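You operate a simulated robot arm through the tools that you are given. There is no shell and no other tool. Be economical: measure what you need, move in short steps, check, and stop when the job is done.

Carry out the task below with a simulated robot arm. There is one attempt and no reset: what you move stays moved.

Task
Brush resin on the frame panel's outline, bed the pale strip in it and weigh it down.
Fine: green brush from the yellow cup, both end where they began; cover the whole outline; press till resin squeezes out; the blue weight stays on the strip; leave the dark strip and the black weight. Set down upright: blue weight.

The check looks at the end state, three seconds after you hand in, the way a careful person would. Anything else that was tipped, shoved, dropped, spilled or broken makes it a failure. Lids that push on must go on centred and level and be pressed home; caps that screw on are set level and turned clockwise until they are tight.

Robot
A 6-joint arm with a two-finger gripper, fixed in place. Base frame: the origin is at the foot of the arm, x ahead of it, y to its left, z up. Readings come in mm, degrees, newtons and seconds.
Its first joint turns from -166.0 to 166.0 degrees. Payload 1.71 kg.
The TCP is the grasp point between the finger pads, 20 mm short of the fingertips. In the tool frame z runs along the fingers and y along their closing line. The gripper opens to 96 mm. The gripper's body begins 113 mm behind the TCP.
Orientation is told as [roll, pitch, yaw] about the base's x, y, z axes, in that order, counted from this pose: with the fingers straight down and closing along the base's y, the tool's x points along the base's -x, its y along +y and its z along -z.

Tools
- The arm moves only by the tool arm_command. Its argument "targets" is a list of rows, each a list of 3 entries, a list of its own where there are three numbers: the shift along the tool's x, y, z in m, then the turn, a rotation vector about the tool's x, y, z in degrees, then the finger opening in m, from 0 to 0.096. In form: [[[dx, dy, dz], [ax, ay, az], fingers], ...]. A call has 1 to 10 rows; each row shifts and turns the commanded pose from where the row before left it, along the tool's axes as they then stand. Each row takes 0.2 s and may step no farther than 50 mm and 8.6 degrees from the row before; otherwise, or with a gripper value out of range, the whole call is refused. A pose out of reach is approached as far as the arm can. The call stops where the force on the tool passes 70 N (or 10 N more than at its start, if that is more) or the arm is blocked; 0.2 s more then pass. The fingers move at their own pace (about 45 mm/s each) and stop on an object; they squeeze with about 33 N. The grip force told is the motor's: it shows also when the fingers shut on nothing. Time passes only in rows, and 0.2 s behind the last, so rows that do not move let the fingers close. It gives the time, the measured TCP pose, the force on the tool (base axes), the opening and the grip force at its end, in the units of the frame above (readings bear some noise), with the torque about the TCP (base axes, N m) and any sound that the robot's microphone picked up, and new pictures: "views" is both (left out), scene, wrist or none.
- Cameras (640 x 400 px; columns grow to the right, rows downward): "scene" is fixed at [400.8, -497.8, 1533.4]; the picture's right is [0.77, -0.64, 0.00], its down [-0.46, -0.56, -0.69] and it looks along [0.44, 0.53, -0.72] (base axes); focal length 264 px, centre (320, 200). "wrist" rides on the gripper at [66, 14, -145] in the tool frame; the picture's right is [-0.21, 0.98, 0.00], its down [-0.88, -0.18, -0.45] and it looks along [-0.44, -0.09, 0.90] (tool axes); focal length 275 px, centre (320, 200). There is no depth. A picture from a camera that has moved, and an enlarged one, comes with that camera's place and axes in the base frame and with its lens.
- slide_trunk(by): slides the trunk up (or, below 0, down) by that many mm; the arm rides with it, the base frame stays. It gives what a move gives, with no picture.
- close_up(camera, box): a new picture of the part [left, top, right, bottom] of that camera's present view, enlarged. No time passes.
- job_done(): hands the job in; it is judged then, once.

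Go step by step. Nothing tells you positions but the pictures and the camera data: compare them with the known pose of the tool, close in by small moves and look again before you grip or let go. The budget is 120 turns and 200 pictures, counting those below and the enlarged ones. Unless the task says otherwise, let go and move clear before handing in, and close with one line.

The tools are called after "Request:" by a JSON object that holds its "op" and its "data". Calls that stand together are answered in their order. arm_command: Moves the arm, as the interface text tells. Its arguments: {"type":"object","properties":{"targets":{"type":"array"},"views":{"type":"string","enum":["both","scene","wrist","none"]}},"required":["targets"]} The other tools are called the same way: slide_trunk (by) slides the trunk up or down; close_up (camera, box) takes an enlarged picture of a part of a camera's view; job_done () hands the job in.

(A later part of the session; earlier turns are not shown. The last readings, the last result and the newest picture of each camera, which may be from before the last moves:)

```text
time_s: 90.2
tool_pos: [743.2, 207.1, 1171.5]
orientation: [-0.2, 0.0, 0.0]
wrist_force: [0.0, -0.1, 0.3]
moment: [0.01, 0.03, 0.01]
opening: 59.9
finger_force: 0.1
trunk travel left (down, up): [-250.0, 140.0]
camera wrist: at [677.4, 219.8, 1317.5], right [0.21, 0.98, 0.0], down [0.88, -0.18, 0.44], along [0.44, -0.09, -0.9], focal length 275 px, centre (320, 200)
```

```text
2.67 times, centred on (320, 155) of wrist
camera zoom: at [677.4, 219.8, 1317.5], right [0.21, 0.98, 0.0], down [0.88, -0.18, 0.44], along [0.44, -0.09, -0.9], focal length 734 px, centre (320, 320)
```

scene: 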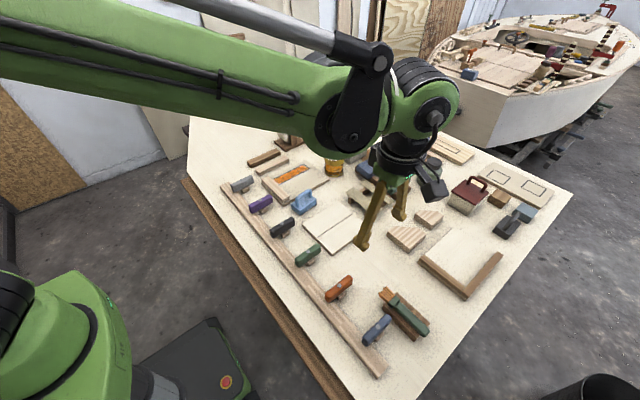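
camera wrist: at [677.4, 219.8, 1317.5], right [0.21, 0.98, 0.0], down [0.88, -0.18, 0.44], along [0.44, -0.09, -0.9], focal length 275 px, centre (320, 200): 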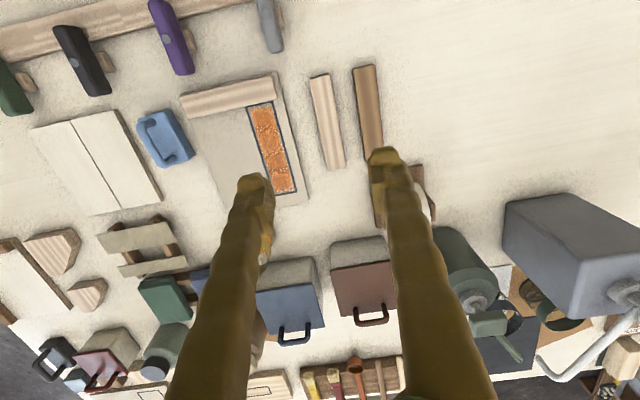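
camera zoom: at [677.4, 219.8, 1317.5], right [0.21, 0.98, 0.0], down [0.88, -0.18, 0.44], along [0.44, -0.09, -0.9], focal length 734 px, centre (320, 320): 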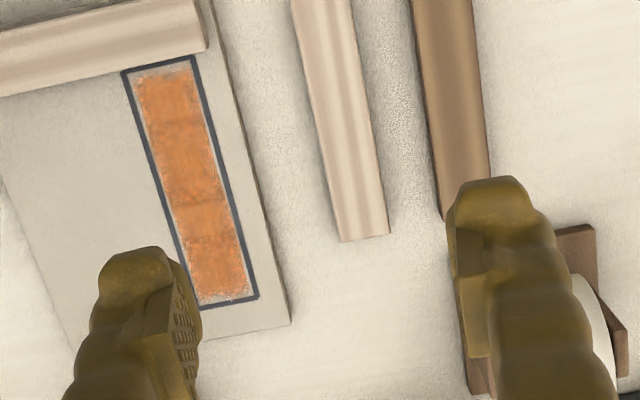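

The resin fills the outline well. The strip is centred near (759, 216), about 132×28 mm. Descending over it.

Request:
{"op": "arm_command", "data": {"targets": [[[-0.0158, 0.0089, 0.04], [0, 0, 0], 0.06], [[0, 0, 0.049], [0, 0, 0], 0.06], [[0, 0, 0.049], [0, 0, 0], 0.06], [[0, 0, 0.04], [0, 0, 0], 0.06]], "views": "wrist"}}

Request:
{"op": "close_up", "data": {"camera": "wrist", "box": [200, 60, 440, 210]}}

Request:
{"op": "close_up", "data": {"camera": "scene", "box": [230, 130, 310, 190]}}

```text
time_s: 91.2
tool_pos: [760.0, 214.6, 995.4]
orientation: [-0.1, 0.1, 0.0]
wrist_force: [0.0, 0.7, 0.2]
moment: [-0.01, 0.0, -0.03]
opening: 60.1
finger_force: 0.0
trunk travel left (down, up): [-250.0, 140.0]
camera wrist: at [693.5, 228.8, 1140.0], right [0.21, 0.98, 0.0], down [0.88, -0.18, 0.45], along [0.44, -0.09, -0.9], focal length 275 px, centre (320, 200)
```

wrist: 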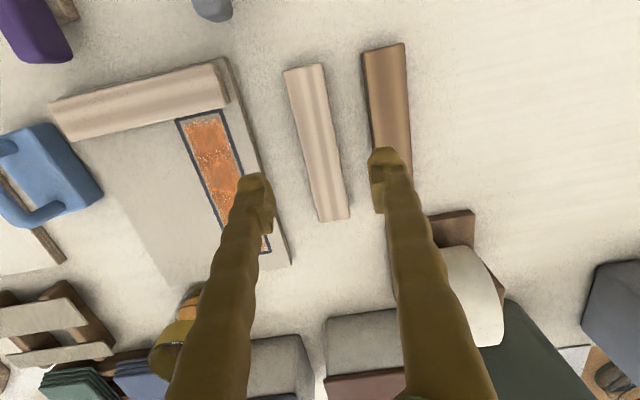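

```text
2.67 times, centred on (320, 135) of wrist
camera zoom: at [693.5, 228.8, 1140.0], right [0.21, 0.98, 0.0], down [0.88, -0.18, 0.45], along [0.44, -0.09, -0.9], focal length 734 px, centre (320, 373)
```

zoom: 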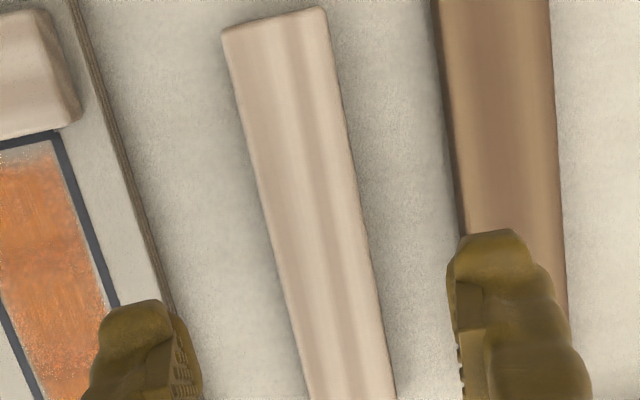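

```text
6.67 times, centred on (270, 160) of scene
camera zoom: at [400.8, -497.8, 1533.4], right [0.77, -0.64, 0.0], down [-0.46, -0.56, -0.69], along [0.44, 0.53, -0.72], focal length 1757 px, centre (653, 467)
```

zoom: 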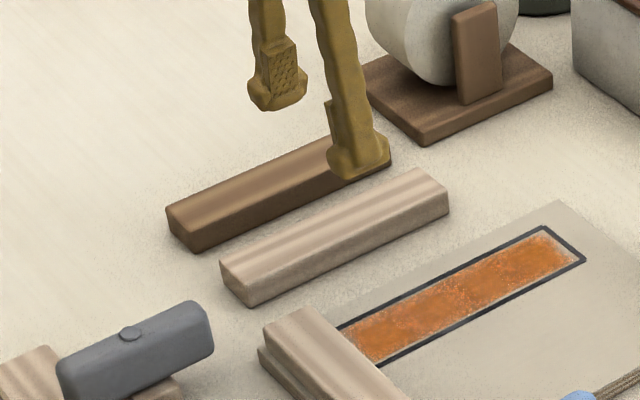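

The strip runs x 694–825 at y≈216.5, 29 mm wide. I'll narrow to 46 mm, centre, and lower until the fingertips feel the table.

Request:
{"op": "arm_command", "data": {"targets": [[[0.001, 0.002, 0.02], [0, 0, 0], 0.046], [[0, 0, 0.03], [0, 0, 0], 0.046], [[0, 0, 0.012], [0, 0, 0], 0.046]], "views": "wrist"}}

Request:
{"op": "close_up", "data": {"camera": "wrist", "box": [200, 60, 440, 210]}}

Request:
{"op": "close_up", "data": {"camera": "scene", "box": [230, 130, 310, 190]}}

```text
time_s: 92.0
tool_pos: [757.9, 216.0, 933.7]
orientation: [-0.1, 0.0, 0.1]
wrist_force: [0.4, 0.1, 0.3]
moment: [0.03, 0.01, -0.01]
opening: 46.0
finger_force: 0.2
trunk travel left (down, up): [-250.0, 140.0]
camera wrist: at [692.6, 230.4, 1078.0], right [0.21, 0.98, 0.0], down [0.88, -0.18, 0.44], along [0.44, -0.09, -0.9], focal length 275 px, centre (320, 200)
```

wrist: 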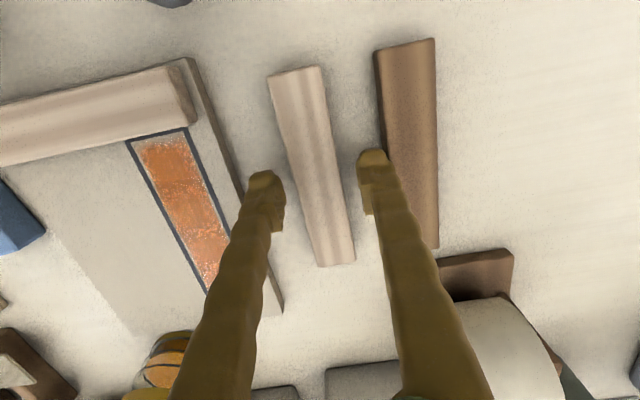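

```text
2.67 times, centred on (320, 135) of wrist
camera zoom: at [692.6, 230.4, 1078.0], right [0.21, 0.98, 0.0], down [0.88, -0.18, 0.44], along [0.44, -0.09, -0.9], focal length 734 px, centre (320, 373)
```

zoom: 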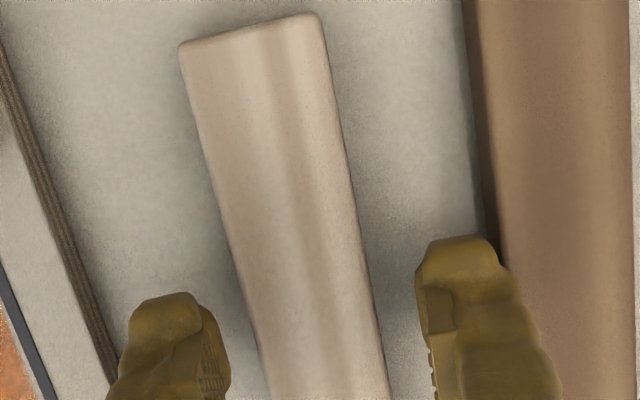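

```text
6.67 times, centred on (270, 160) of scene
camera zoom: at [400.8, -497.8, 1533.4], right [0.77, -0.64, 0.0], down [-0.46, -0.56, -0.69], along [0.44, 0.53, -0.72], focal length 1757 px, centre (653, 467)
```

zoom: 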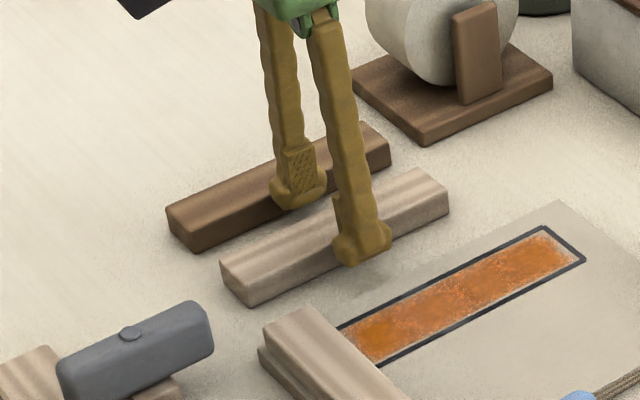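

Shifting 2 mm toward the strip centre and lowering in small steps to feel the table.

Request:
{"op": "arm_command", "data": {"targets": [[[0, -0.002, 0.003], [0, 0, 0], 0.042], [[0, 0, 0.003], [0, 0, 0], 0.042], [[0, 0, 0.003], [0, 0, 0], 0.042], [[0, 0, 0.002], [0, 0, 0], 0.042]], "views": "none"}}

Request:
{"op": "close_up", "data": {"camera": "scene", "box": [240, 140, 290, 180]}}

```text
time_s: 93.0
tool_pos: [758.2, 213.1, 921.8]
orientation: [-0.1, -0.1, 0.0]
wrist_force: [0.3, 0.2, -0.7]
moment: [0.01, 0.0, 0.0]
opening: 41.8
finger_force: 0.1
trunk travel left (down, up): [-250.0, 140.0]
```

```text
10.00 times, centred on (265, 160) of scene
camera zoom: at [400.8, -497.8, 1533.4], right [0.77, -0.64, 0.0], down [-0.46, -0.56, -0.69], along [0.44, 0.53, -0.72], focal length 2636 px, centre (870, 600)
```

zoom: 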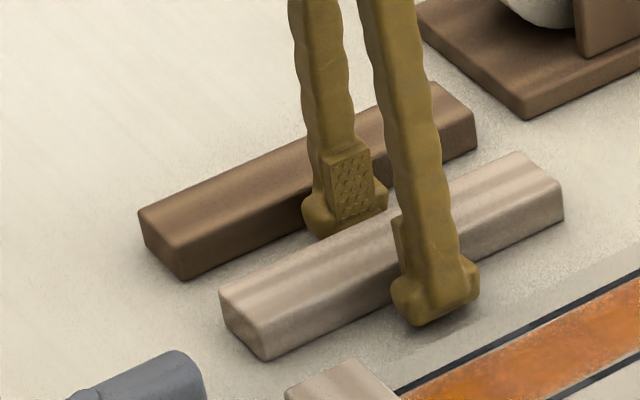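

The tips are nearly at the table. Finding it in 1 mm steps.

Request:
{"op": "arm_command", "data": {"targets": [[[0, 0, 0.0015], [0, 0, 0], 0.042], [[0, 0, 0.0015], [0, 0, 0], 0.042]], "views": "none"}}

Request:
{"op": "arm_command", "data": {"targets": [[[0, 0, 0.0015], [0, 0, 0], 0.042], [[0, 0, 0.0015], [0, 0, 0], 0.042]], "views": "none"}}

```text
time_s: 93.6
tool_pos: [757.3, 214.2, 918.6]
orientation: [-0.2, 0.0, 0.0]
wrist_force: [1.2, 0.6, 3.3]
moment: [0.06, -0.04, -0.02]
opening: 42.1
finger_force: 0.1
trunk travel left (down, up): [-250.0, 140.0]
```

```text
time_s: 94.2
tool_pos: [758.0, 214.6, 919.1]
orientation: [0.1, -0.2, -0.1]
wrist_force: [22.9, 5.0, 59.4]
moment: [0.2, -0.39, 0.04]
opening: 42.3
finger_force: 0.2
trunk travel left (down, up): [-250.0, 140.0]
```

The table is at TCP z≈919. I'll lift to about 2.5 mm above it and close on the strip.

Request:
{"op": "arm_command", "data": {"targets": [[[0, 0, -0.003], [0, 0, 0], 0.042], [[0, 0, -0.003], [0, 0, 0], 0.042], [[0, 0, 0], [0, 0, 0], 0.032], [[0, 0, 0], [0, 0, 0], 0.024], [[0, 0, 0], [0, 0, 0], 0.02], [[0, 0, 0], [0, 0, 0], 0.02]], "views": "wrist"}}

Request:
{"op": "close_up", "data": {"camera": "wrist", "box": [200, 60, 440, 210]}}

```text
time_s: 95.6
tool_pos: [757.4, 214.9, 921.5]
orientation: [-0.2, 0.0, -0.1]
wrist_force: [-0.1, 0.5, -0.2]
moment: [0.01, -0.01, 0.0]
opening: 28.6
finger_force: 33.7
trunk travel left (down, up): [-250.0, 140.0]
camera wrist: at [691.9, 228.3, 1066.9], right [0.21, 0.98, 0.0], down [0.88, -0.18, 0.45], along [0.44, -0.09, -0.9], focal length 275 px, centre (320, 200)
```

wrist: 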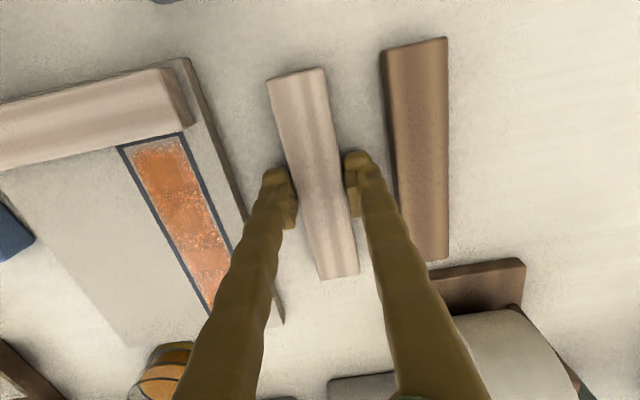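

```text
2.67 times, centred on (320, 135) of wrist
camera zoom: at [691.9, 228.3, 1066.9], right [0.21, 0.98, 0.0], down [0.88, -0.18, 0.45], along [0.44, -0.09, -0.9], focal length 734 px, centre (320, 373)
```

zoom: 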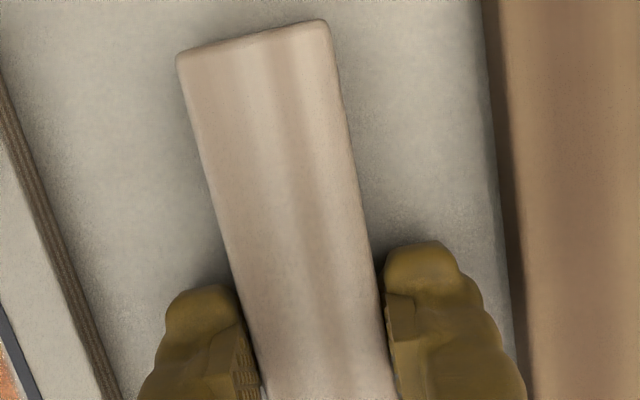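

Strip gripped (28.6 mm). Lifting and carrying it over the outline.

Request:
{"op": "arm_command", "data": {"targets": [[[0, 0, -0.01], [0, 0, 0], 0.02], [[0, 0, -0.03], [0, 0, 0], 0.02], [[0, 0, -0.03], [0, 0, 0], 0.02], [[-0.011, -0.045, 0], [0, 0, 0], 0.02], [[-0.0105, -0.0452, 0], [0, 0, 0], 0.02], [[0, 0, 0], [0, 0, 0], 0.02]], "views": "both"}}

Request:
{"op": "close_up", "data": {"camera": "scene", "box": [250, 130, 330, 190]}}

Request:
{"op": "close_up", "data": {"camera": "wrist", "box": [200, 60, 440, 210]}}

```text
time_s: 97.0
tool_pos: [779.5, 124.3, 992.2]
orientation: [-0.3, 0.1, 0.0]
wrist_force: [0.8, -0.1, -0.4]
moment: [0.02, -0.02, -0.02]
opening: 28.5
finger_force: 32.7
trunk travel left (down, up): [-250.0, 140.0]
camera wrist: at [714.1, 137.6, 1136.7], right [0.21, 0.98, 0.0], down [0.88, -0.18, 0.44], along [0.44, -0.09, -0.9], focal length 275 px, centre (320, 200)
```

scene: 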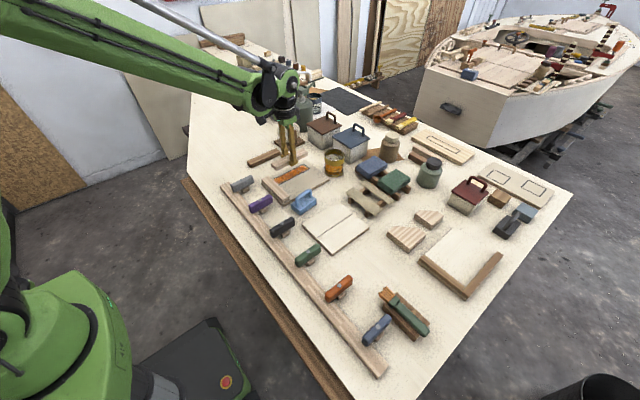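
wrist: 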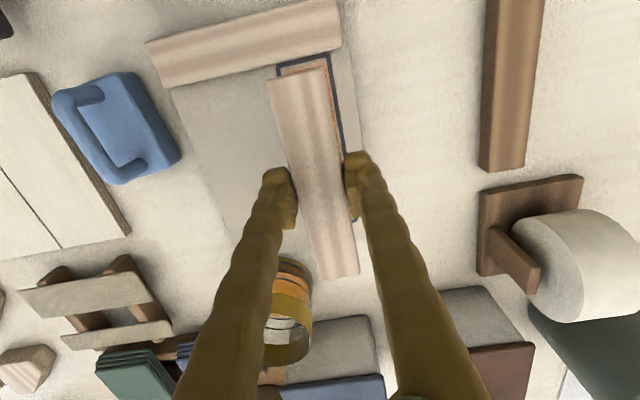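

```text
6.67 times, centred on (290, 160) of scene
camera zoom: at [400.8, -497.8, 1533.4], right [0.77, -0.64, 0.0], down [-0.46, -0.56, -0.69], along [0.44, 0.53, -0.72], focal length 1757 px, centre (520, 467)
```

zoom: 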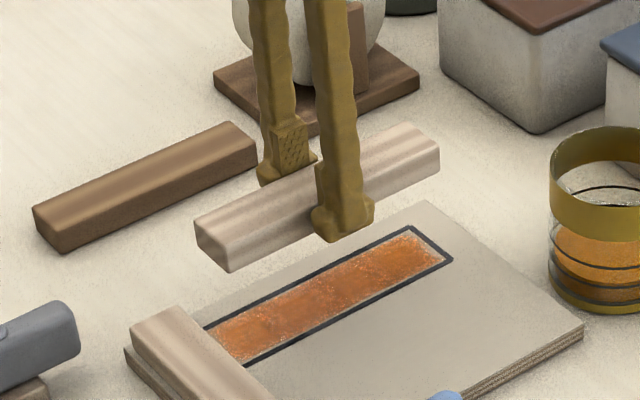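

```text
2.67 times, centred on (320, 135) of wrist
camera zoom: at [714.1, 137.6, 1136.7], right [0.21, 0.98, 0.0], down [0.88, -0.18, 0.44], along [0.44, -0.09, -0.9], focal length 734 px, centre (320, 373)
```

zoom: 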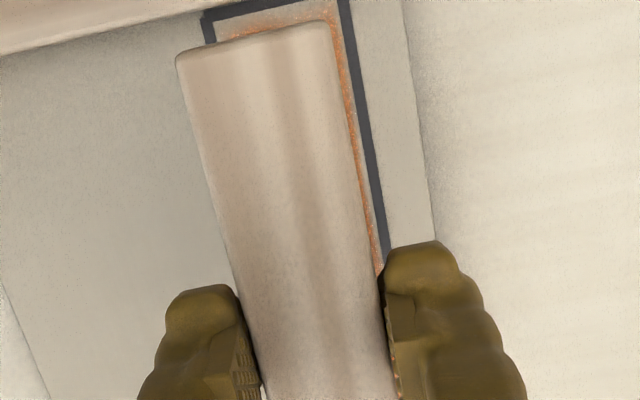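

Well aligned over the outline. Lowering to about 8 mm above the panel and checking.

Request:
{"op": "arm_command", "data": {"targets": [[[0, 0.0005, 0.03], [0, 0, 0], 0.02], [[0, 0, 0.02], [0, 0, 0], 0.02], [[0, 0, 0], [0, 0, 0], 0.02]], "views": "none"}}

Request:
{"op": "close_up", "data": {"camera": "scene", "box": [255, 145, 315, 195]}}

Request:
{"op": "close_up", "data": {"camera": "wrist", "box": [200, 60, 440, 210]}}

Request:
{"op": "close_up", "data": {"camera": "wrist", "box": [220, 200, 460, 350]}}

```text
time_s: 97.8
tool_pos: [779.4, 126.1, 942.4]
orientation: [-0.1, 0.0, 0.0]
wrist_force: [-0.4, -0.1, -0.4]
moment: [-0.02, 0.03, 0.01]
opening: 28.3
finger_force: 32.7
trunk travel left (down, up): [-250.0, 140.0]
```

```text
8.00 times, centred on (285, 170) of scene
camera zoom: at [400.8, -497.8, 1533.4], right [0.77, -0.64, 0.0], down [-0.46, -0.56, -0.69], along [0.44, 0.53, -0.72], focal length 2108 px, centre (600, 440)
```

zoom: 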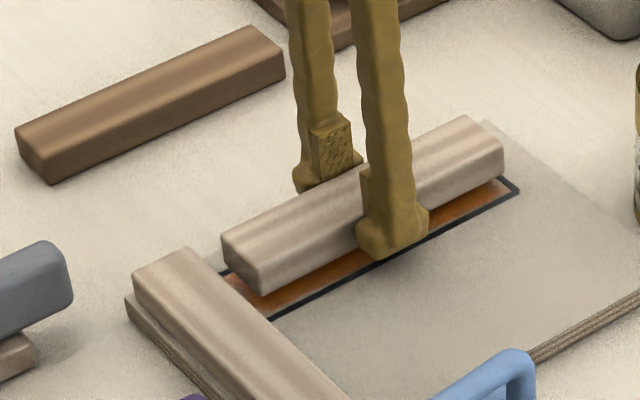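

```text
2.67 times, centred on (320, 135) of wrist
camera zoom: at [713.7, 139.7, 1086.7], right [0.21, 0.98, 0.0], down [0.88, -0.18, 0.44], along [0.44, -0.09, -0.9], focal length 734 px, centre (320, 373)
```

zoom: 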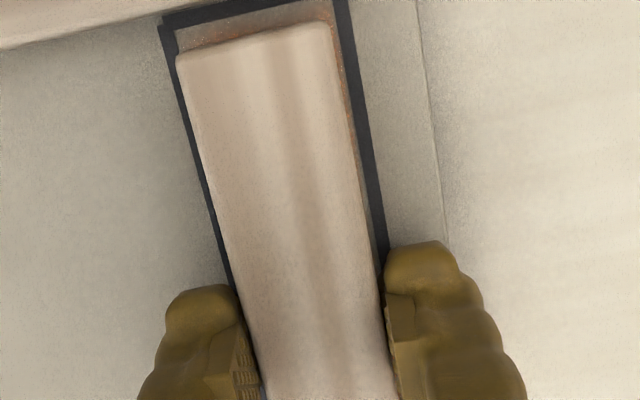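

```text
2.67 times, centred on (340, 275) of wrist
camera zoom: at [713.7, 139.7, 1086.7], right [0.21, 0.98, 0.0], down [0.88, -0.18, 0.44], along [0.44, -0.09, -0.9], focal length 734 px, centre (267, 0)
```

zoom: 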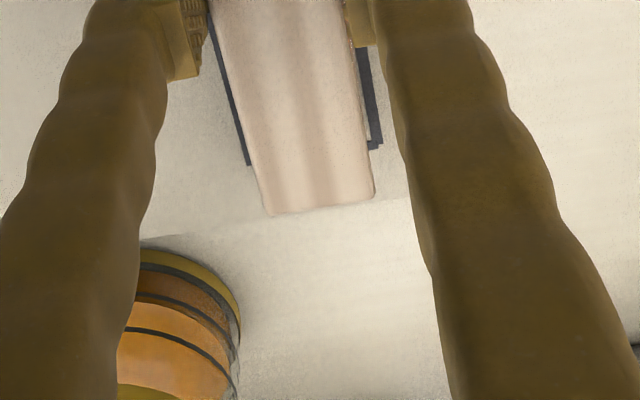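

The strip is centred lengthwise and about 1 mm off sideways. Correcting and lowering into the resin until contact.

Request:
{"op": "arm_command", "data": {"targets": [[[0, -0.001, 0.003], [0, 0, 0], 0.02], [[0, 0, 0.003], [0, 0, 0], 0.02], [[0, 0, 0.002], [0, 0, 0], 0.02], [[0, 0, 0], [0, 0, 0], 0.02]], "views": "none"}}

Request:
{"op": "close_up", "data": {"camera": "scene", "box": [255, 145, 315, 195]}}

```text
time_s: 98.8
tool_pos: [779.8, 123.3, 934.6]
orientation: [-0.1, -0.1, 0.1]
wrist_force: [0.1, -0.9, -0.3]
moment: [-0.01, -0.01, -0.02]
opening: 28.2
finger_force: 32.9
trunk travel left (down, up): [-250.0, 140.0]
```

```text
8.00 times, centred on (285, 170) of scene
camera zoom: at [400.8, -497.8, 1533.4], right [0.77, -0.64, 0.0], down [-0.46, -0.56, -0.69], along [0.44, 0.53, -0.72], focal length 2108 px, centre (600, 440)
```

zoom: 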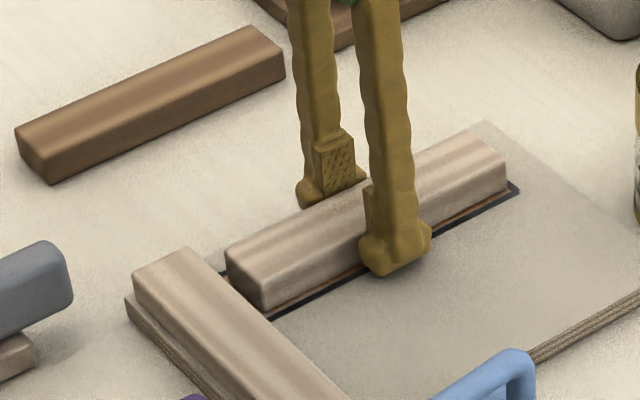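

Almost down. Continuing in 1 mm steps.

Request:
{"op": "arm_command", "data": {"targets": [[[0, 0, 0.001], [0, 0, 0], 0.02], [[0, 0, 0.001], [0, 0, 0], 0.02], [[0, 0, 0], [0, 0, 0], 0.02]], "views": "none"}}

Request:
{"op": "close_up", "data": {"camera": "scene", "box": [255, 145, 315, 195]}}

Request:
{"op": "close_up", "data": {"camera": "wrist", "box": [200, 60, 440, 210]}}

Request:
{"op": "close_up", "data": {"camera": "wrist", "box": [220, 200, 460, 350]}}

```text
time_s: 99.6
tool_pos: [779.5, 123.9, 932.7]
orientation: [-0.1, 0.0, 0.0]
wrist_force: [3.4, 0.8, 14.9]
moment: [0.06, 0.29, -0.02]
opening: 28.3
finger_force: 33.1
trunk travel left (down, up): [-250.0, 140.0]
```

```text
8.00 times, centred on (285, 170) of scene
camera zoom: at [400.8, -497.8, 1533.4], right [0.77, -0.64, 0.0], down [-0.46, -0.56, -0.69], along [0.44, 0.53, -0.72], focal length 2108 px, centre (600, 440)
```

zoom: 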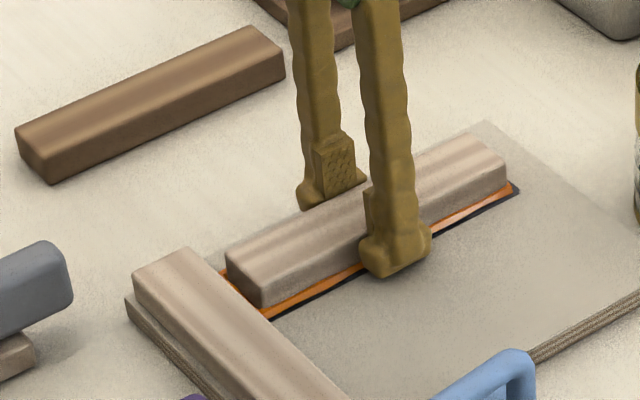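

```text
2.67 times, centred on (320, 135) of wrist
camera zoom: at [713.2, 137.9, 1077.7], right [0.21, 0.98, 0.0], down [0.88, -0.18, 0.45], along [0.44, -0.09, -0.9], focal length 734 px, centre (320, 373)
```

zoom: 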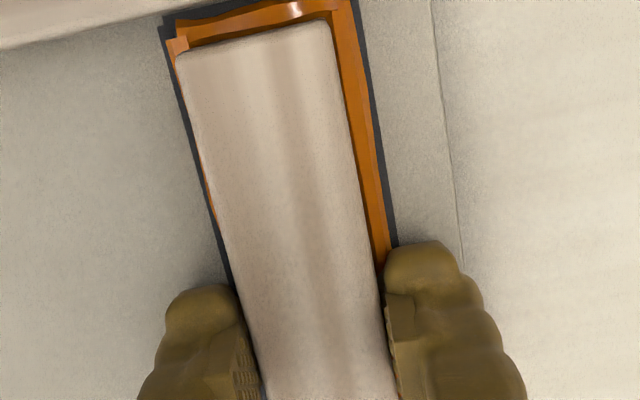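

```text
2.67 times, centred on (340, 275) of wrist
camera zoom: at [713.2, 137.9, 1077.7], right [0.21, 0.98, 0.0], down [0.88, -0.18, 0.45], along [0.44, -0.09, -0.9], focal length 734 px, centre (267, 0)
```

zoom: 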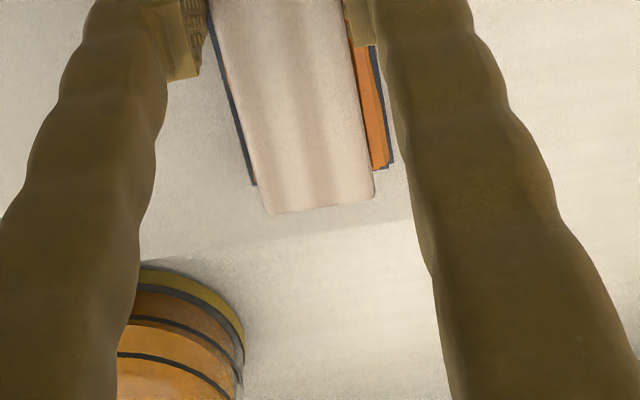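

Resin is already squeezing out around the strip, and it sits squarely in the outline. I'll release, lift clear, then press from the top with closed fingers.

Request:
{"op": "arm_command", "data": {"targets": [[[0, 0, 0], [0, 0, 0], 0.03], [[0, 0, 0], [0, 0, 0], 0.036], [[0, 0, 0], [0, 0, 0], 0.038], [[0, 0, -0.02], [0, 0, 0], 0.038], [[0, 0, -0.03], [0, 0, 0], 0.02], [[0, 0, 0], [0, 0, 0], 0.0], [[0, 0, 0], [0, 0, 0], 0.0]], "views": "wrist"}}

Request:
{"op": "close_up", "data": {"camera": "scene", "box": [255, 145, 315, 195]}}

```text
time_s: 101.2
tool_pos: [780.7, 123.2, 982.8]
orientation: [-0.1, 0.1, 0.0]
wrist_force: [0.2, 0.7, 0.6]
moment: [0.01, -0.03, -0.02]
opening: 0.0
finger_force: 23.4
trunk travel left (down, up): [-250.0, 140.0]
camera wrist: at [713.7, 137.4, 1127.1], right [0.21, 0.98, 0.0], down [0.88, -0.18, 0.44], along [0.44, -0.09, -0.9], focal length 275 px, centre (320, 200)
```

wrist: 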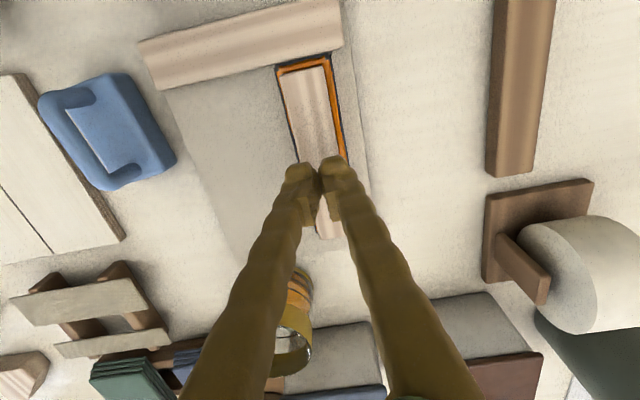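

```text
8.00 times, centred on (285, 170) of scene
camera zoom: at [400.8, -497.8, 1533.4], right [0.77, -0.64, 0.0], down [-0.46, -0.56, -0.69], along [0.44, 0.53, -0.72], focal length 2108 px, centre (600, 440)
```

zoom: 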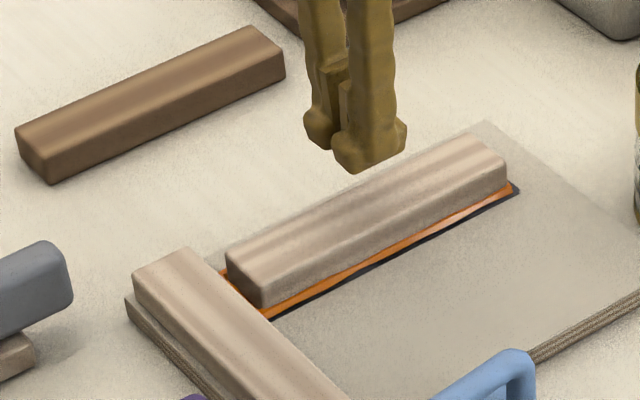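

Lowering the closed fingertips onto the strip's top.

Request:
{"op": "arm_command", "data": {"targets": [[[0, 0, 0.02], [0, 0, 0], 0.0], [[0, 0, 0.004], [0, 0, 0], 0.0], [[0, 0, 0.003], [0, 0, 0], 0.0], [[0, 0, 0.002], [0, 0, 0], 0.0]], "views": "none"}}

Request:
{"op": "arm_command", "data": {"targets": [[[0, 0, 0.002], [0, 0, 0], 0.0], [[0, 0, 0.002], [0, 0, 0], 0.0]], "views": "none"}}

```text
time_s: 102.2
tool_pos: [779.0, 124.2, 953.9]
orientation: [-0.1, 0.0, 0.1]
wrist_force: [-0.7, -0.3, 1.0]
moment: [0.04, 0.0, 0.02]
opening: 0.0
finger_force: 29.3
trunk travel left (down, up): [-250.0, 140.0]
```

```text
time_s: 102.8
tool_pos: [777.9, 123.7, 949.8]
orientation: [-0.1, 0.0, 0.0]
wrist_force: [1.0, 1.6, 5.0]
moment: [0.0, -0.05, 0.02]
opening: 6.1
finger_force: 29.7
trunk travel left (down, up): [-250.0, 140.0]
```

The fingers were wedged apart a little on contact, so I'll back off and look.

Request:
{"op": "arm_command", "data": {"targets": [[[0, 0, -0.008], [0, 0, 0], 0.0], [[0, 0, 0], [0, 0, 0], 0.0]], "views": "wrist"}}

Request:
{"op": "close_up", "data": {"camera": "wrist", "box": [220, 40, 460, 240]}}

Request:
{"op": "close_up", "data": {"camera": "scene", "box": [255, 145, 315, 195]}}

```text
time_s: 103.4
tool_pos: [778.2, 124.0, 956.4]
orientation: [-0.1, 0.0, 0.0]
wrist_force: [-0.4, 0.1, -0.6]
moment: [0.01, -0.03, 0.0]
opening: 0.0
finger_force: 29.6
trunk travel left (down, up): [-250.0, 140.0]
camera wrist: at [713.3, 137.7, 1101.8], right [0.21, 0.98, 0.0], down [0.88, -0.18, 0.45], along [0.44, -0.09, -0.9], focal length 275 px, centre (320, 200)
```

wrist: 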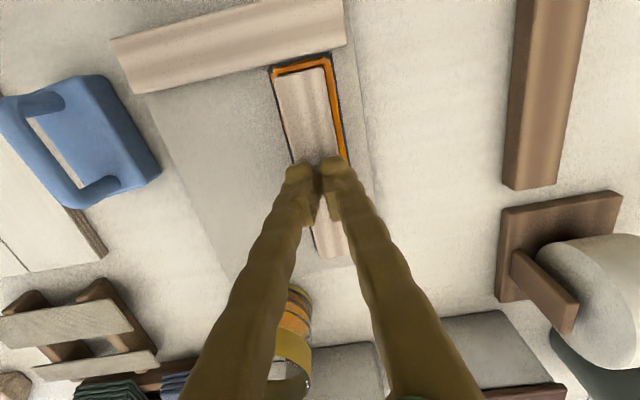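

```text
2.00 times, centred on (340, 140) of wrist
camera zoom: at [713.3, 137.7, 1101.8], right [0.21, 0.98, 0.0], down [0.88, -0.18, 0.45], along [0.44, -0.09, -0.9], focal length 551 px, centre (280, 320)
```

zoom: 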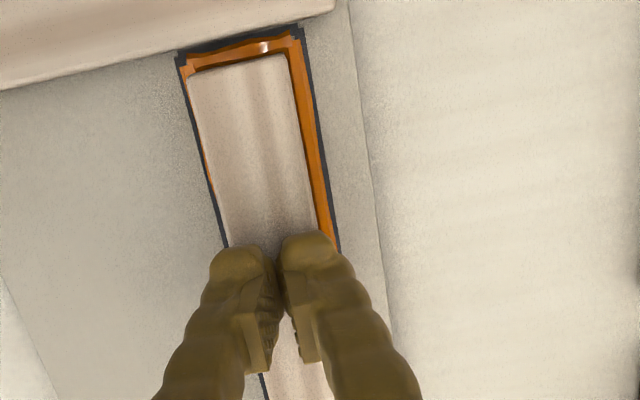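

```text
8.00 times, centred on (285, 170) of scene
camera zoom: at [400.8, -497.8, 1533.4], right [0.77, -0.64, 0.0], down [-0.46, -0.56, -0.69], along [0.44, 0.53, -0.72], focal length 2108 px, centre (600, 440)
```

zoom: 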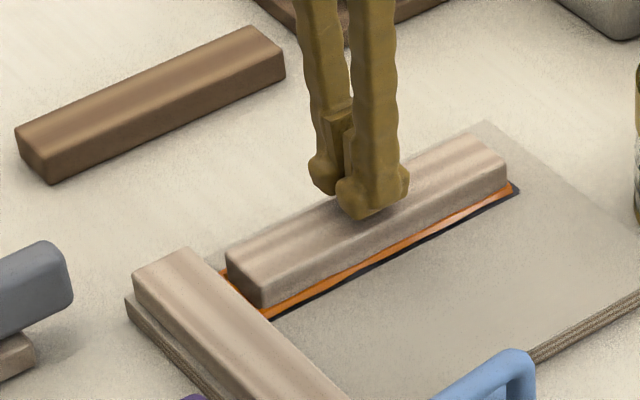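

The bead runs all round. I'll press once more with the fingers set at 6 mm so they don't splay.

Request:
{"op": "arm_command", "data": {"targets": [[[0, 0, 0.003], [0, 0, 0], 0.006], [[0, 0, 0.003], [0, 0, 0], 0.006], [[0, 0, 0.002], [0, 0, 0], 0.006], [[0, 0, 0.002], [0, 0, 0], 0.006], [[0, 0, 0.001], [0, 0, 0], 0.006]], "views": "none"}}

Request:
{"op": "arm_command", "data": {"targets": [[[0, 0, 0.001], [0, 0, 0], 0.006], [[0, 0, 0.001], [0, 0, 0], 0.006]], "views": "none"}}

```text
time_s: 104.6
tool_pos: [778.4, 123.8, 949.0]
orientation: [-0.1, -0.1, 0.1]
wrist_force: [13.5, 2.0, 49.0]
moment: [0.11, -0.26, 0.05]
opening: 5.9
finger_force: 0.1
trunk travel left (down, up): [-250.0, 140.0]
```

```text
time_s: 105.0
tool_pos: [763.5, 123.8, 960.0]
orientation: [-0.2, -1.0, -0.1]
wrist_force: [-0.4, 0.5, 1.0]
moment: [0.03, -0.13, 0.04]
opening: 5.8
finger_force: 0.0
trunk travel left (down, up): [-250.0, 140.0]
stopped in row 2: the force on the tool passed its limit at 74 N (the readings are from after the stop); the commanded pose is now the measured one
```

The force passed the limit and the arm backed off. Lifting and checking that the strip hasn't moved.

Request:
{"op": "arm_command", "data": {"targets": [[[0, 0, -0.03], [0, 0, 0], 0.006], [[0, 0, -0.03], [0, 0, 0], 0.006], [[0.03, 0, -0.03], [0, 0, 0], 0.006]], "views": "wrist"}}

Request:
{"op": "close_up", "data": {"camera": "scene", "box": [255, 145, 315, 195]}}

Request:
{"op": "close_up", "data": {"camera": "wrist", "box": [220, 60, 380, 260]}}

```text
time_s: 105.8
tool_pos: [734.4, 123.6, 1047.0]
orientation: [-0.1, -0.9, 0.1]
wrist_force: [0.6, -0.1, -0.5]
moment: [0.01, 0.08, 0.01]
opening: 6.1
finger_force: 0.2
trunk travel left (down, up): [-250.0, 140.0]
camera wrist: at [666.8, 138.0, 1189.8], right [0.21, 0.98, 0.0], down [0.87, -0.18, 0.46], along [0.45, -0.09, -0.89], focal length 275 px, centre (320, 200)
```

wrist: 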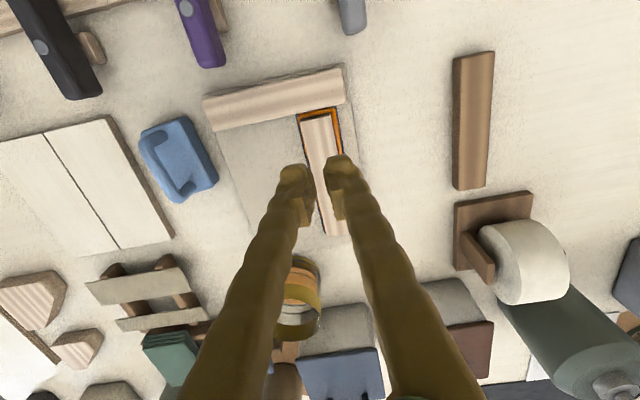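

```text
8.00 times, centred on (285, 170) of scene
camera zoom: at [400.8, -497.8, 1533.4], right [0.77, -0.64, 0.0], down [-0.46, -0.56, -0.69], along [0.44, 0.53, -0.72], focal length 2108 px, centre (600, 440)
```

zoom: 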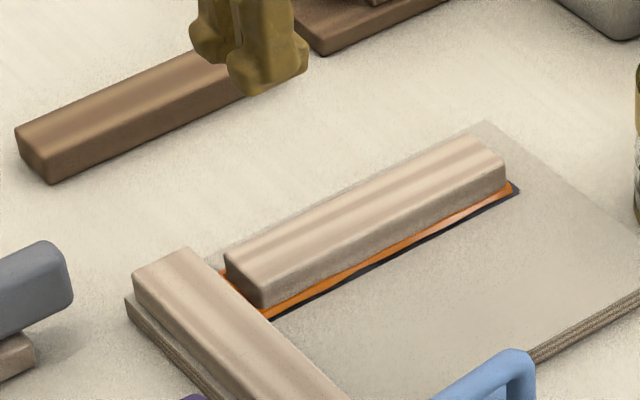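

```text
2.00 times, centred on (300, 160) of wrist
camera zoom: at [666.8, 138.0, 1189.8], right [0.21, 0.98, 0.0], down [0.87, -0.18, 0.46], along [0.45, -0.09, -0.89], focal length 551 px, centre (360, 280)
```

zoom: 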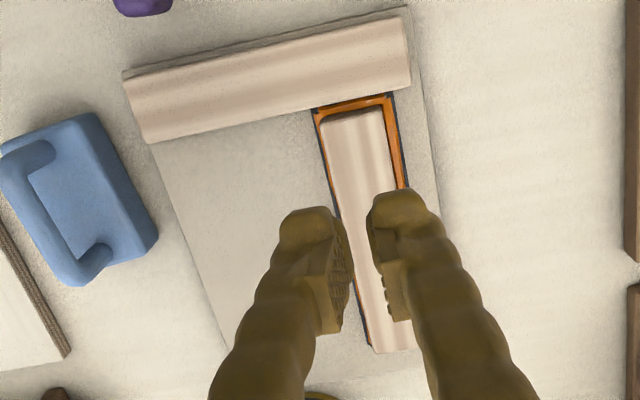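

The strip hasn't moved and resin is squeezed out all round. Now the blue weight: moving above it to see its handle.

Request:
{"op": "arm_command", "data": {"targets": [[[0.003, -0.04, -0.01], [0, 0.9, 0], 0.04], [[0.003, -0.04, -0.01], [0, 0, 0], 0.06], [[0.003, -0.04, -0.01], [0, 0, 0], 0.06], [[0.003, -0.038, -0.01], [0, 0, 0], 0.06]], "views": "wrist"}}

Request:
{"op": "close_up", "data": {"camera": "wrist", "box": [220, 60, 460, 210]}}

Request:
{"op": "close_up", "data": {"camera": "scene", "box": [275, 175, 335, 225]}}

```text
time_s: 106.8
tool_pos: [722.6, -32.7, 1086.2]
orientation: [-0.1, 0.0, 0.0]
wrist_force: [-0.3, 1.0, 0.0]
moment: [-0.01, 0.0, 0.02]
opening: 60.0
finger_force: 0.0
trunk travel left (down, up): [-250.0, 140.0]
camera wrist: at [656.2, -19.2, 1231.2], right [0.21, 0.98, 0.0], down [0.88, -0.18, 0.44], along [0.44, -0.09, -0.9], focal length 275 px, centre (320, 200)
```

wrist: 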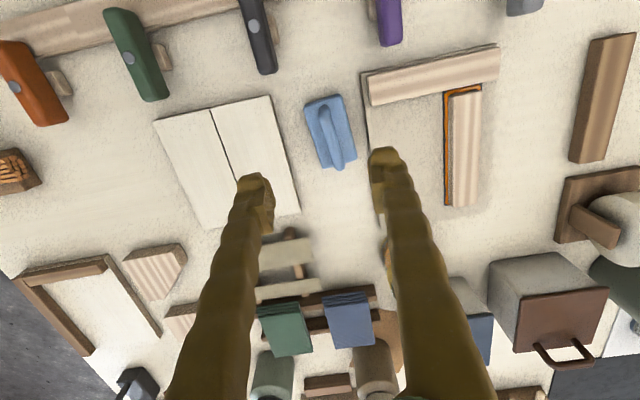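

```text
2.67 times, centred on (340, 135) of wrist
camera zoom: at [656.2, -19.2, 1231.2], right [0.21, 0.98, 0.0], down [0.88, -0.18, 0.44], along [0.44, -0.09, -0.9], focal length 734 px, centre (267, 373)
```

zoom: 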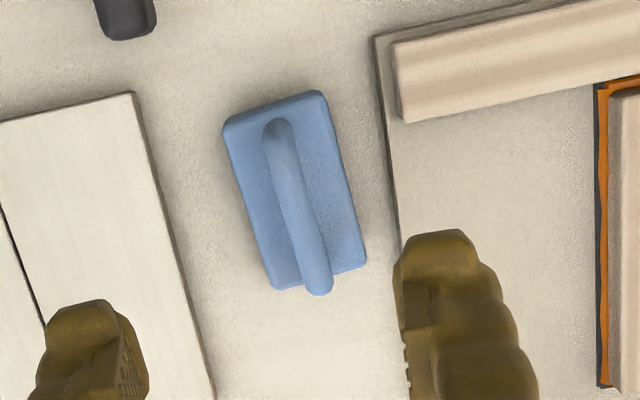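

```text
8.00 times, centred on (305, 200) of scene
camera zoom: at [400.8, -497.8, 1533.4], right [0.77, -0.64, 0.0], down [-0.46, -0.56, -0.69], along [0.44, 0.53, -0.72], focal length 2108 px, centre (440, 200)
```

zoom: 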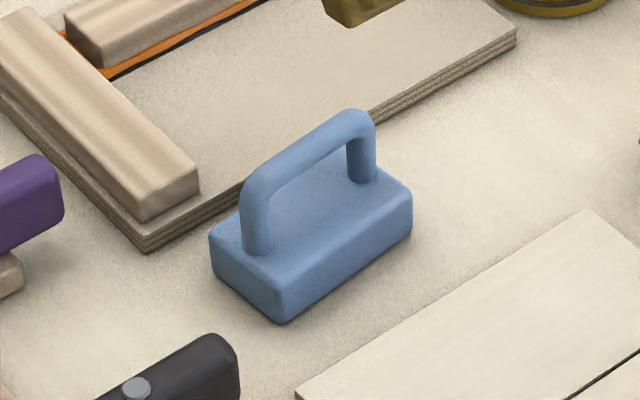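

The blue weight is centred near (725, -21.5), yawed about 5.5°, with its handle along its length. I'll align and descend over the handle.

Request:
{"op": "arm_command", "data": {"targets": [[[-0.0024, 0.0112, 0.03], [0, 0, -5.5], 0.05], [[0, 0, 0.04], [0, 0, 0], 0.05], [[0, 0, 0.02], [0, 0, 0], 0.05]], "views": "wrist"}}

Request:
{"op": "close_up", "data": {"camera": "wrist", "box": [200, 80, 440, 230]}}

Request:
{"op": "close_up", "data": {"camera": "scene", "box": [275, 165, 335, 215]}}

```text
time_s: 107.7
tool_pos: [724.2, -22.7, 997.1]
orientation: [-0.1, 0.1, 5.5]
wrist_force: [0.5, 0.5, -0.8]
moment: [-0.01, -0.01, -0.01]
opening: 50.0
finger_force: 0.2
trunk travel left (down, up): [-250.0, 140.0]
camera wrist: at [658.4, -14.5, 1141.3], right [0.11, 0.99, 0.0], down [0.89, -0.1, 0.44], along [0.44, -0.05, -0.9], focal length 275 px, centre (320, 200)
```

wrist: 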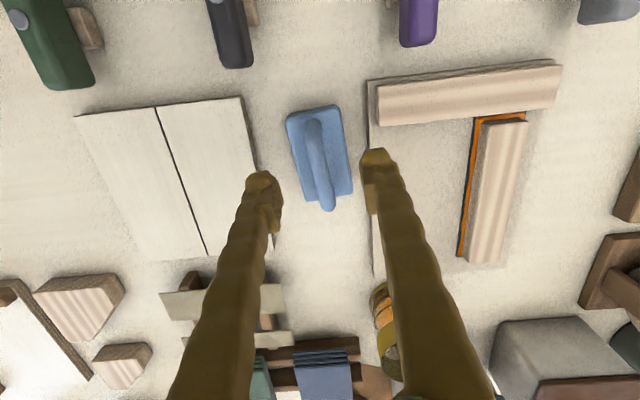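

```text
2.67 times, centred on (320, 155) of wrist
camera zoom: at [658.4, -14.5, 1141.3], right [0.11, 0.99, 0.0], down [0.89, -0.1, 0.44], along [0.44, -0.05, -0.9], focal length 734 px, centre (320, 320)
```

zoom: 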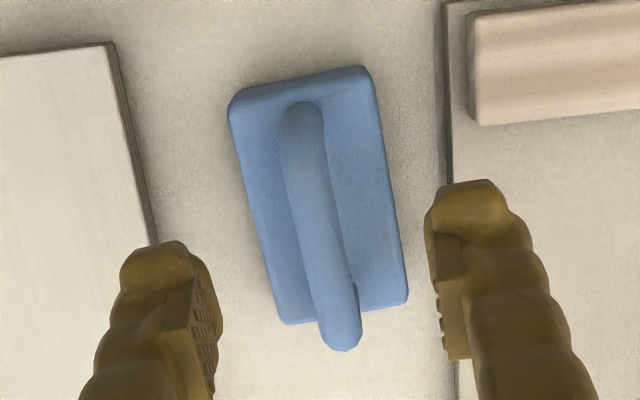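

```text
8.00 times, centred on (305, 190) of scene
camera zoom: at [400.8, -497.8, 1533.4], right [0.77, -0.64, 0.0], down [-0.46, -0.56, -0.69], along [0.44, 0.53, -0.72], focal length 2108 px, centre (440, 280)
```

zoom: 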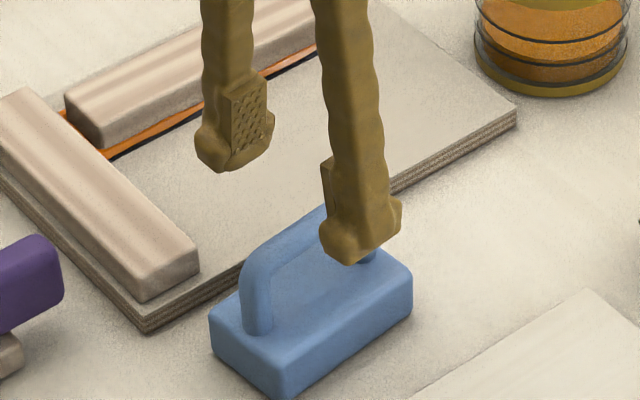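

Centred over the handle. Descending to straddle the bar and closing.

Request:
{"op": "arm_command", "data": {"targets": [[[0, 0, 0.02], [0, 0, 0], 0.04], [[0, 0, 0.015], [0, 0, 0], 0.034], [[0, 0, 0.004], [0, 0, 0], 0.034], [[0, 0, 0], [0, 0, 0], 0.034]], "views": "none"}}

Request:
{"op": "close_up", "data": {"camera": "scene", "box": [275, 175, 335, 225]}}

Request:
{"op": "close_up", "data": {"camera": "wrist", "box": [200, 80, 440, 230]}}

```text
time_s: 108.7
tool_pos: [726.2, -21.8, 955.9]
orientation: [-0.1, 0.0, 5.5]
wrist_force: [-0.5, 0.6, 0.1]
moment: [0.01, -0.05, 0.01]
opening: 33.8
finger_force: 0.1
trunk travel left (down, up): [-250.0, 140.0]
```

```text
8.00 times, centred on (305, 200) of scene
camera zoom: at [400.8, -497.8, 1533.4], right [0.77, -0.64, 0.0], down [-0.46, -0.56, -0.69], along [0.44, 0.53, -0.72], focal length 2108 px, centre (440, 200)
```

zoom: 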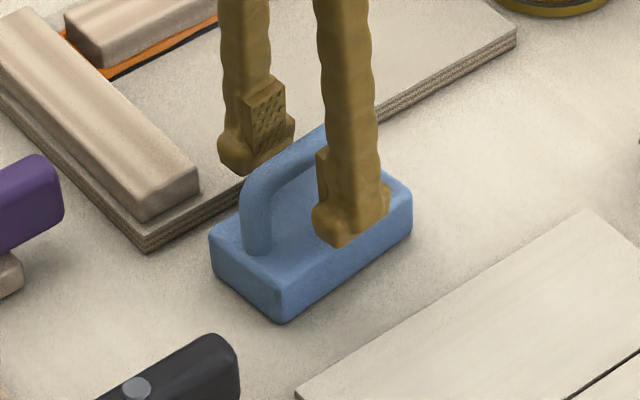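

```text
2.67 times, centred on (320, 155) of wrist
camera zoom: at [658.8, -15.1, 1102.5], right [0.11, 0.99, 0.0], down [0.89, -0.1, 0.45], along [0.44, -0.05, -0.9], focal length 734 px, centre (320, 320)
```

zoom: 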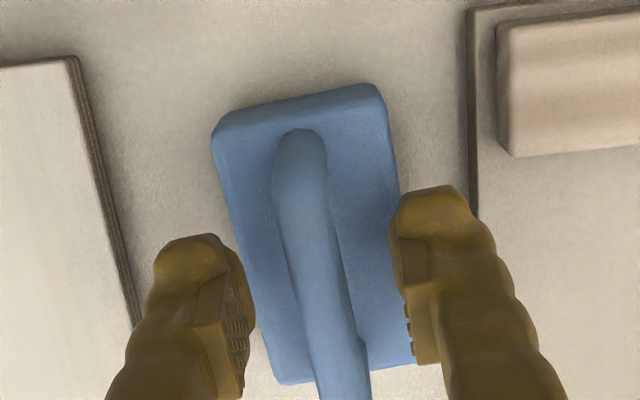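

The pads straddle the bar. Closing and test-lifting slightly.

Request:
{"op": "arm_command", "data": {"targets": [[[0, 0, 0.002], [0, 0, 0], 0.02], [[0, 0, 0], [0, 0, 0], 0.006], [[0, 0, 0], [0, 0, 0], 0.006], [[0, 0, 0], [0, 0, 0], 0.006], [[0, 0, -0.01], [0, 0, 0], 0.006], [[0, 0, 0], [0, 0, 0], 0.006]], "views": "wrist"}}

Request:
{"op": "close_up", "data": {"camera": "scene", "box": [275, 175, 335, 225]}}

```text
time_s: 110.0
tool_pos: [724.9, -22.8, 965.9]
orientation: [-0.1, -0.1, 5.6]
wrist_force: [-1.0, -0.9, -5.9]
moment: [0.01, 0.04, 0.02]
opening: 7.9
finger_force: 21.5
trunk travel left (down, up): [-250.0, 140.0]
camera wrist: at [658.4, -15.2, 1110.9], right [0.11, 0.99, 0.0], down [0.89, -0.1, 0.45], along [0.44, -0.05, -0.9], focal length 275 px, centre (320, 200)
```

wrist: 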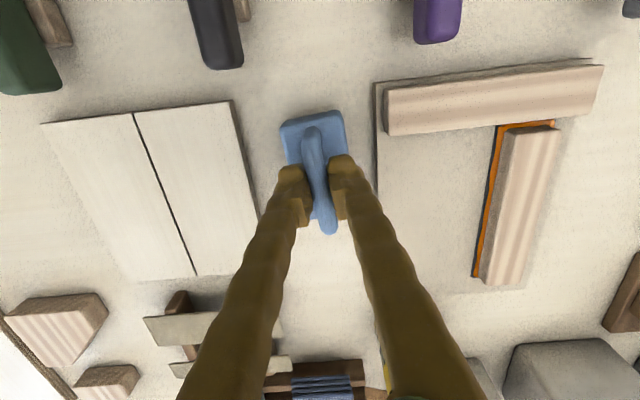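

```text
8.00 times, centred on (305, 200) of scene
camera zoom: at [400.8, -497.8, 1533.4], right [0.77, -0.64, 0.0], down [-0.46, -0.56, -0.69], along [0.44, 0.53, -0.72], focal length 2108 px, centre (440, 200)
```

zoom: 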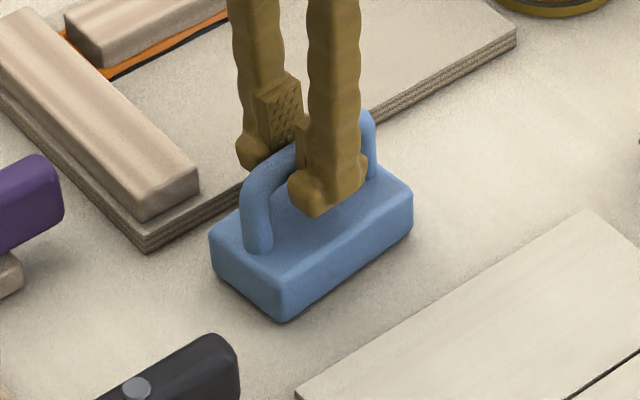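

The grip was soft (commanded too near the bar width) and the weight didn't lift. Lowering, regripping deeper and harder.

Request:
{"op": "arm_command", "data": {"targets": [[[0, 0, 0], [0, 0, 0], 0.024], [[0, 0, 0.006], [0, 0, 0], 0.024], [[0, 0, 0.006], [0, 0, 0], 0.024], [[0, 0, 0.003], [0, 0, 0], 0.024], [[0, 0, 0], [0, 0, 0], 0.024]], "views": "none"}}

Request:
{"op": "arm_command", "data": {"targets": [[[0, 0, 0], [0, 0, 0], 0.01], [[0, 0, 0], [0, 0, 0], 0.0], [[0, 0, 0], [0, 0, 0], 0.0], [[0, 0, 0], [0, 0, 0], 0.0]], "views": "wrist"}}

Request:
{"op": "close_up", "data": {"camera": "scene", "box": [275, 175, 335, 225]}}

```text
time_s: 111.2
tool_pos: [724.5, -23.3, 949.5]
orientation: [-0.2, 0.0, 5.6]
wrist_force: [0.0, -0.4, 0.0]
moment: [-0.03, 0.0, 0.01]
opening: 23.9
finger_force: 0.1
trunk travel left (down, up): [-250.0, 140.0]
```

```text
time_s: 112.2
tool_pos: [723.8, -22.0, 950.9]
orientation: [-0.1, 0.0, 5.5]
wrist_force: [-1.2, 1.4, 0.9]
moment: [-0.02, -0.02, 0.01]
opening: 5.9
finger_force: 33.5
trunk travel left (down, up): [-250.0, 140.0]
camera wrist: at [658.4, -15.4, 1095.7], right [0.11, 0.99, 0.0], down [0.89, -0.1, 0.44], along [0.44, -0.05, -0.9], focal length 275 px, centre (320, 200)
```

wrist: 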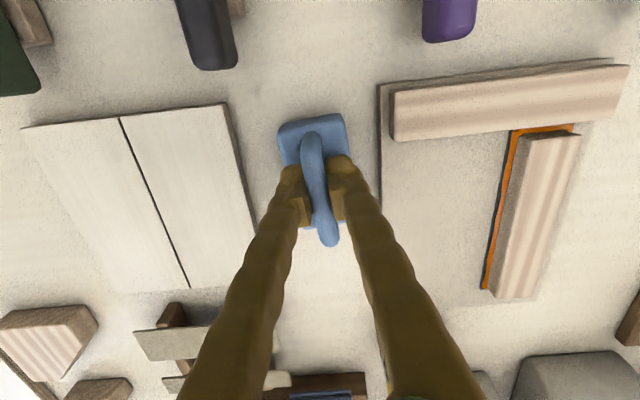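

```text
8.00 times, centred on (305, 200) of scene
camera zoom: at [400.8, -497.8, 1533.4], right [0.77, -0.64, 0.0], down [-0.46, -0.56, -0.69], along [0.44, 0.53, -0.72], focal length 2108 px, centre (440, 200)
```

zoom: 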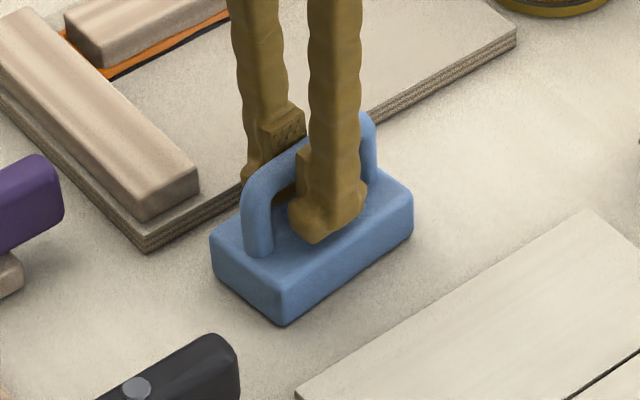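

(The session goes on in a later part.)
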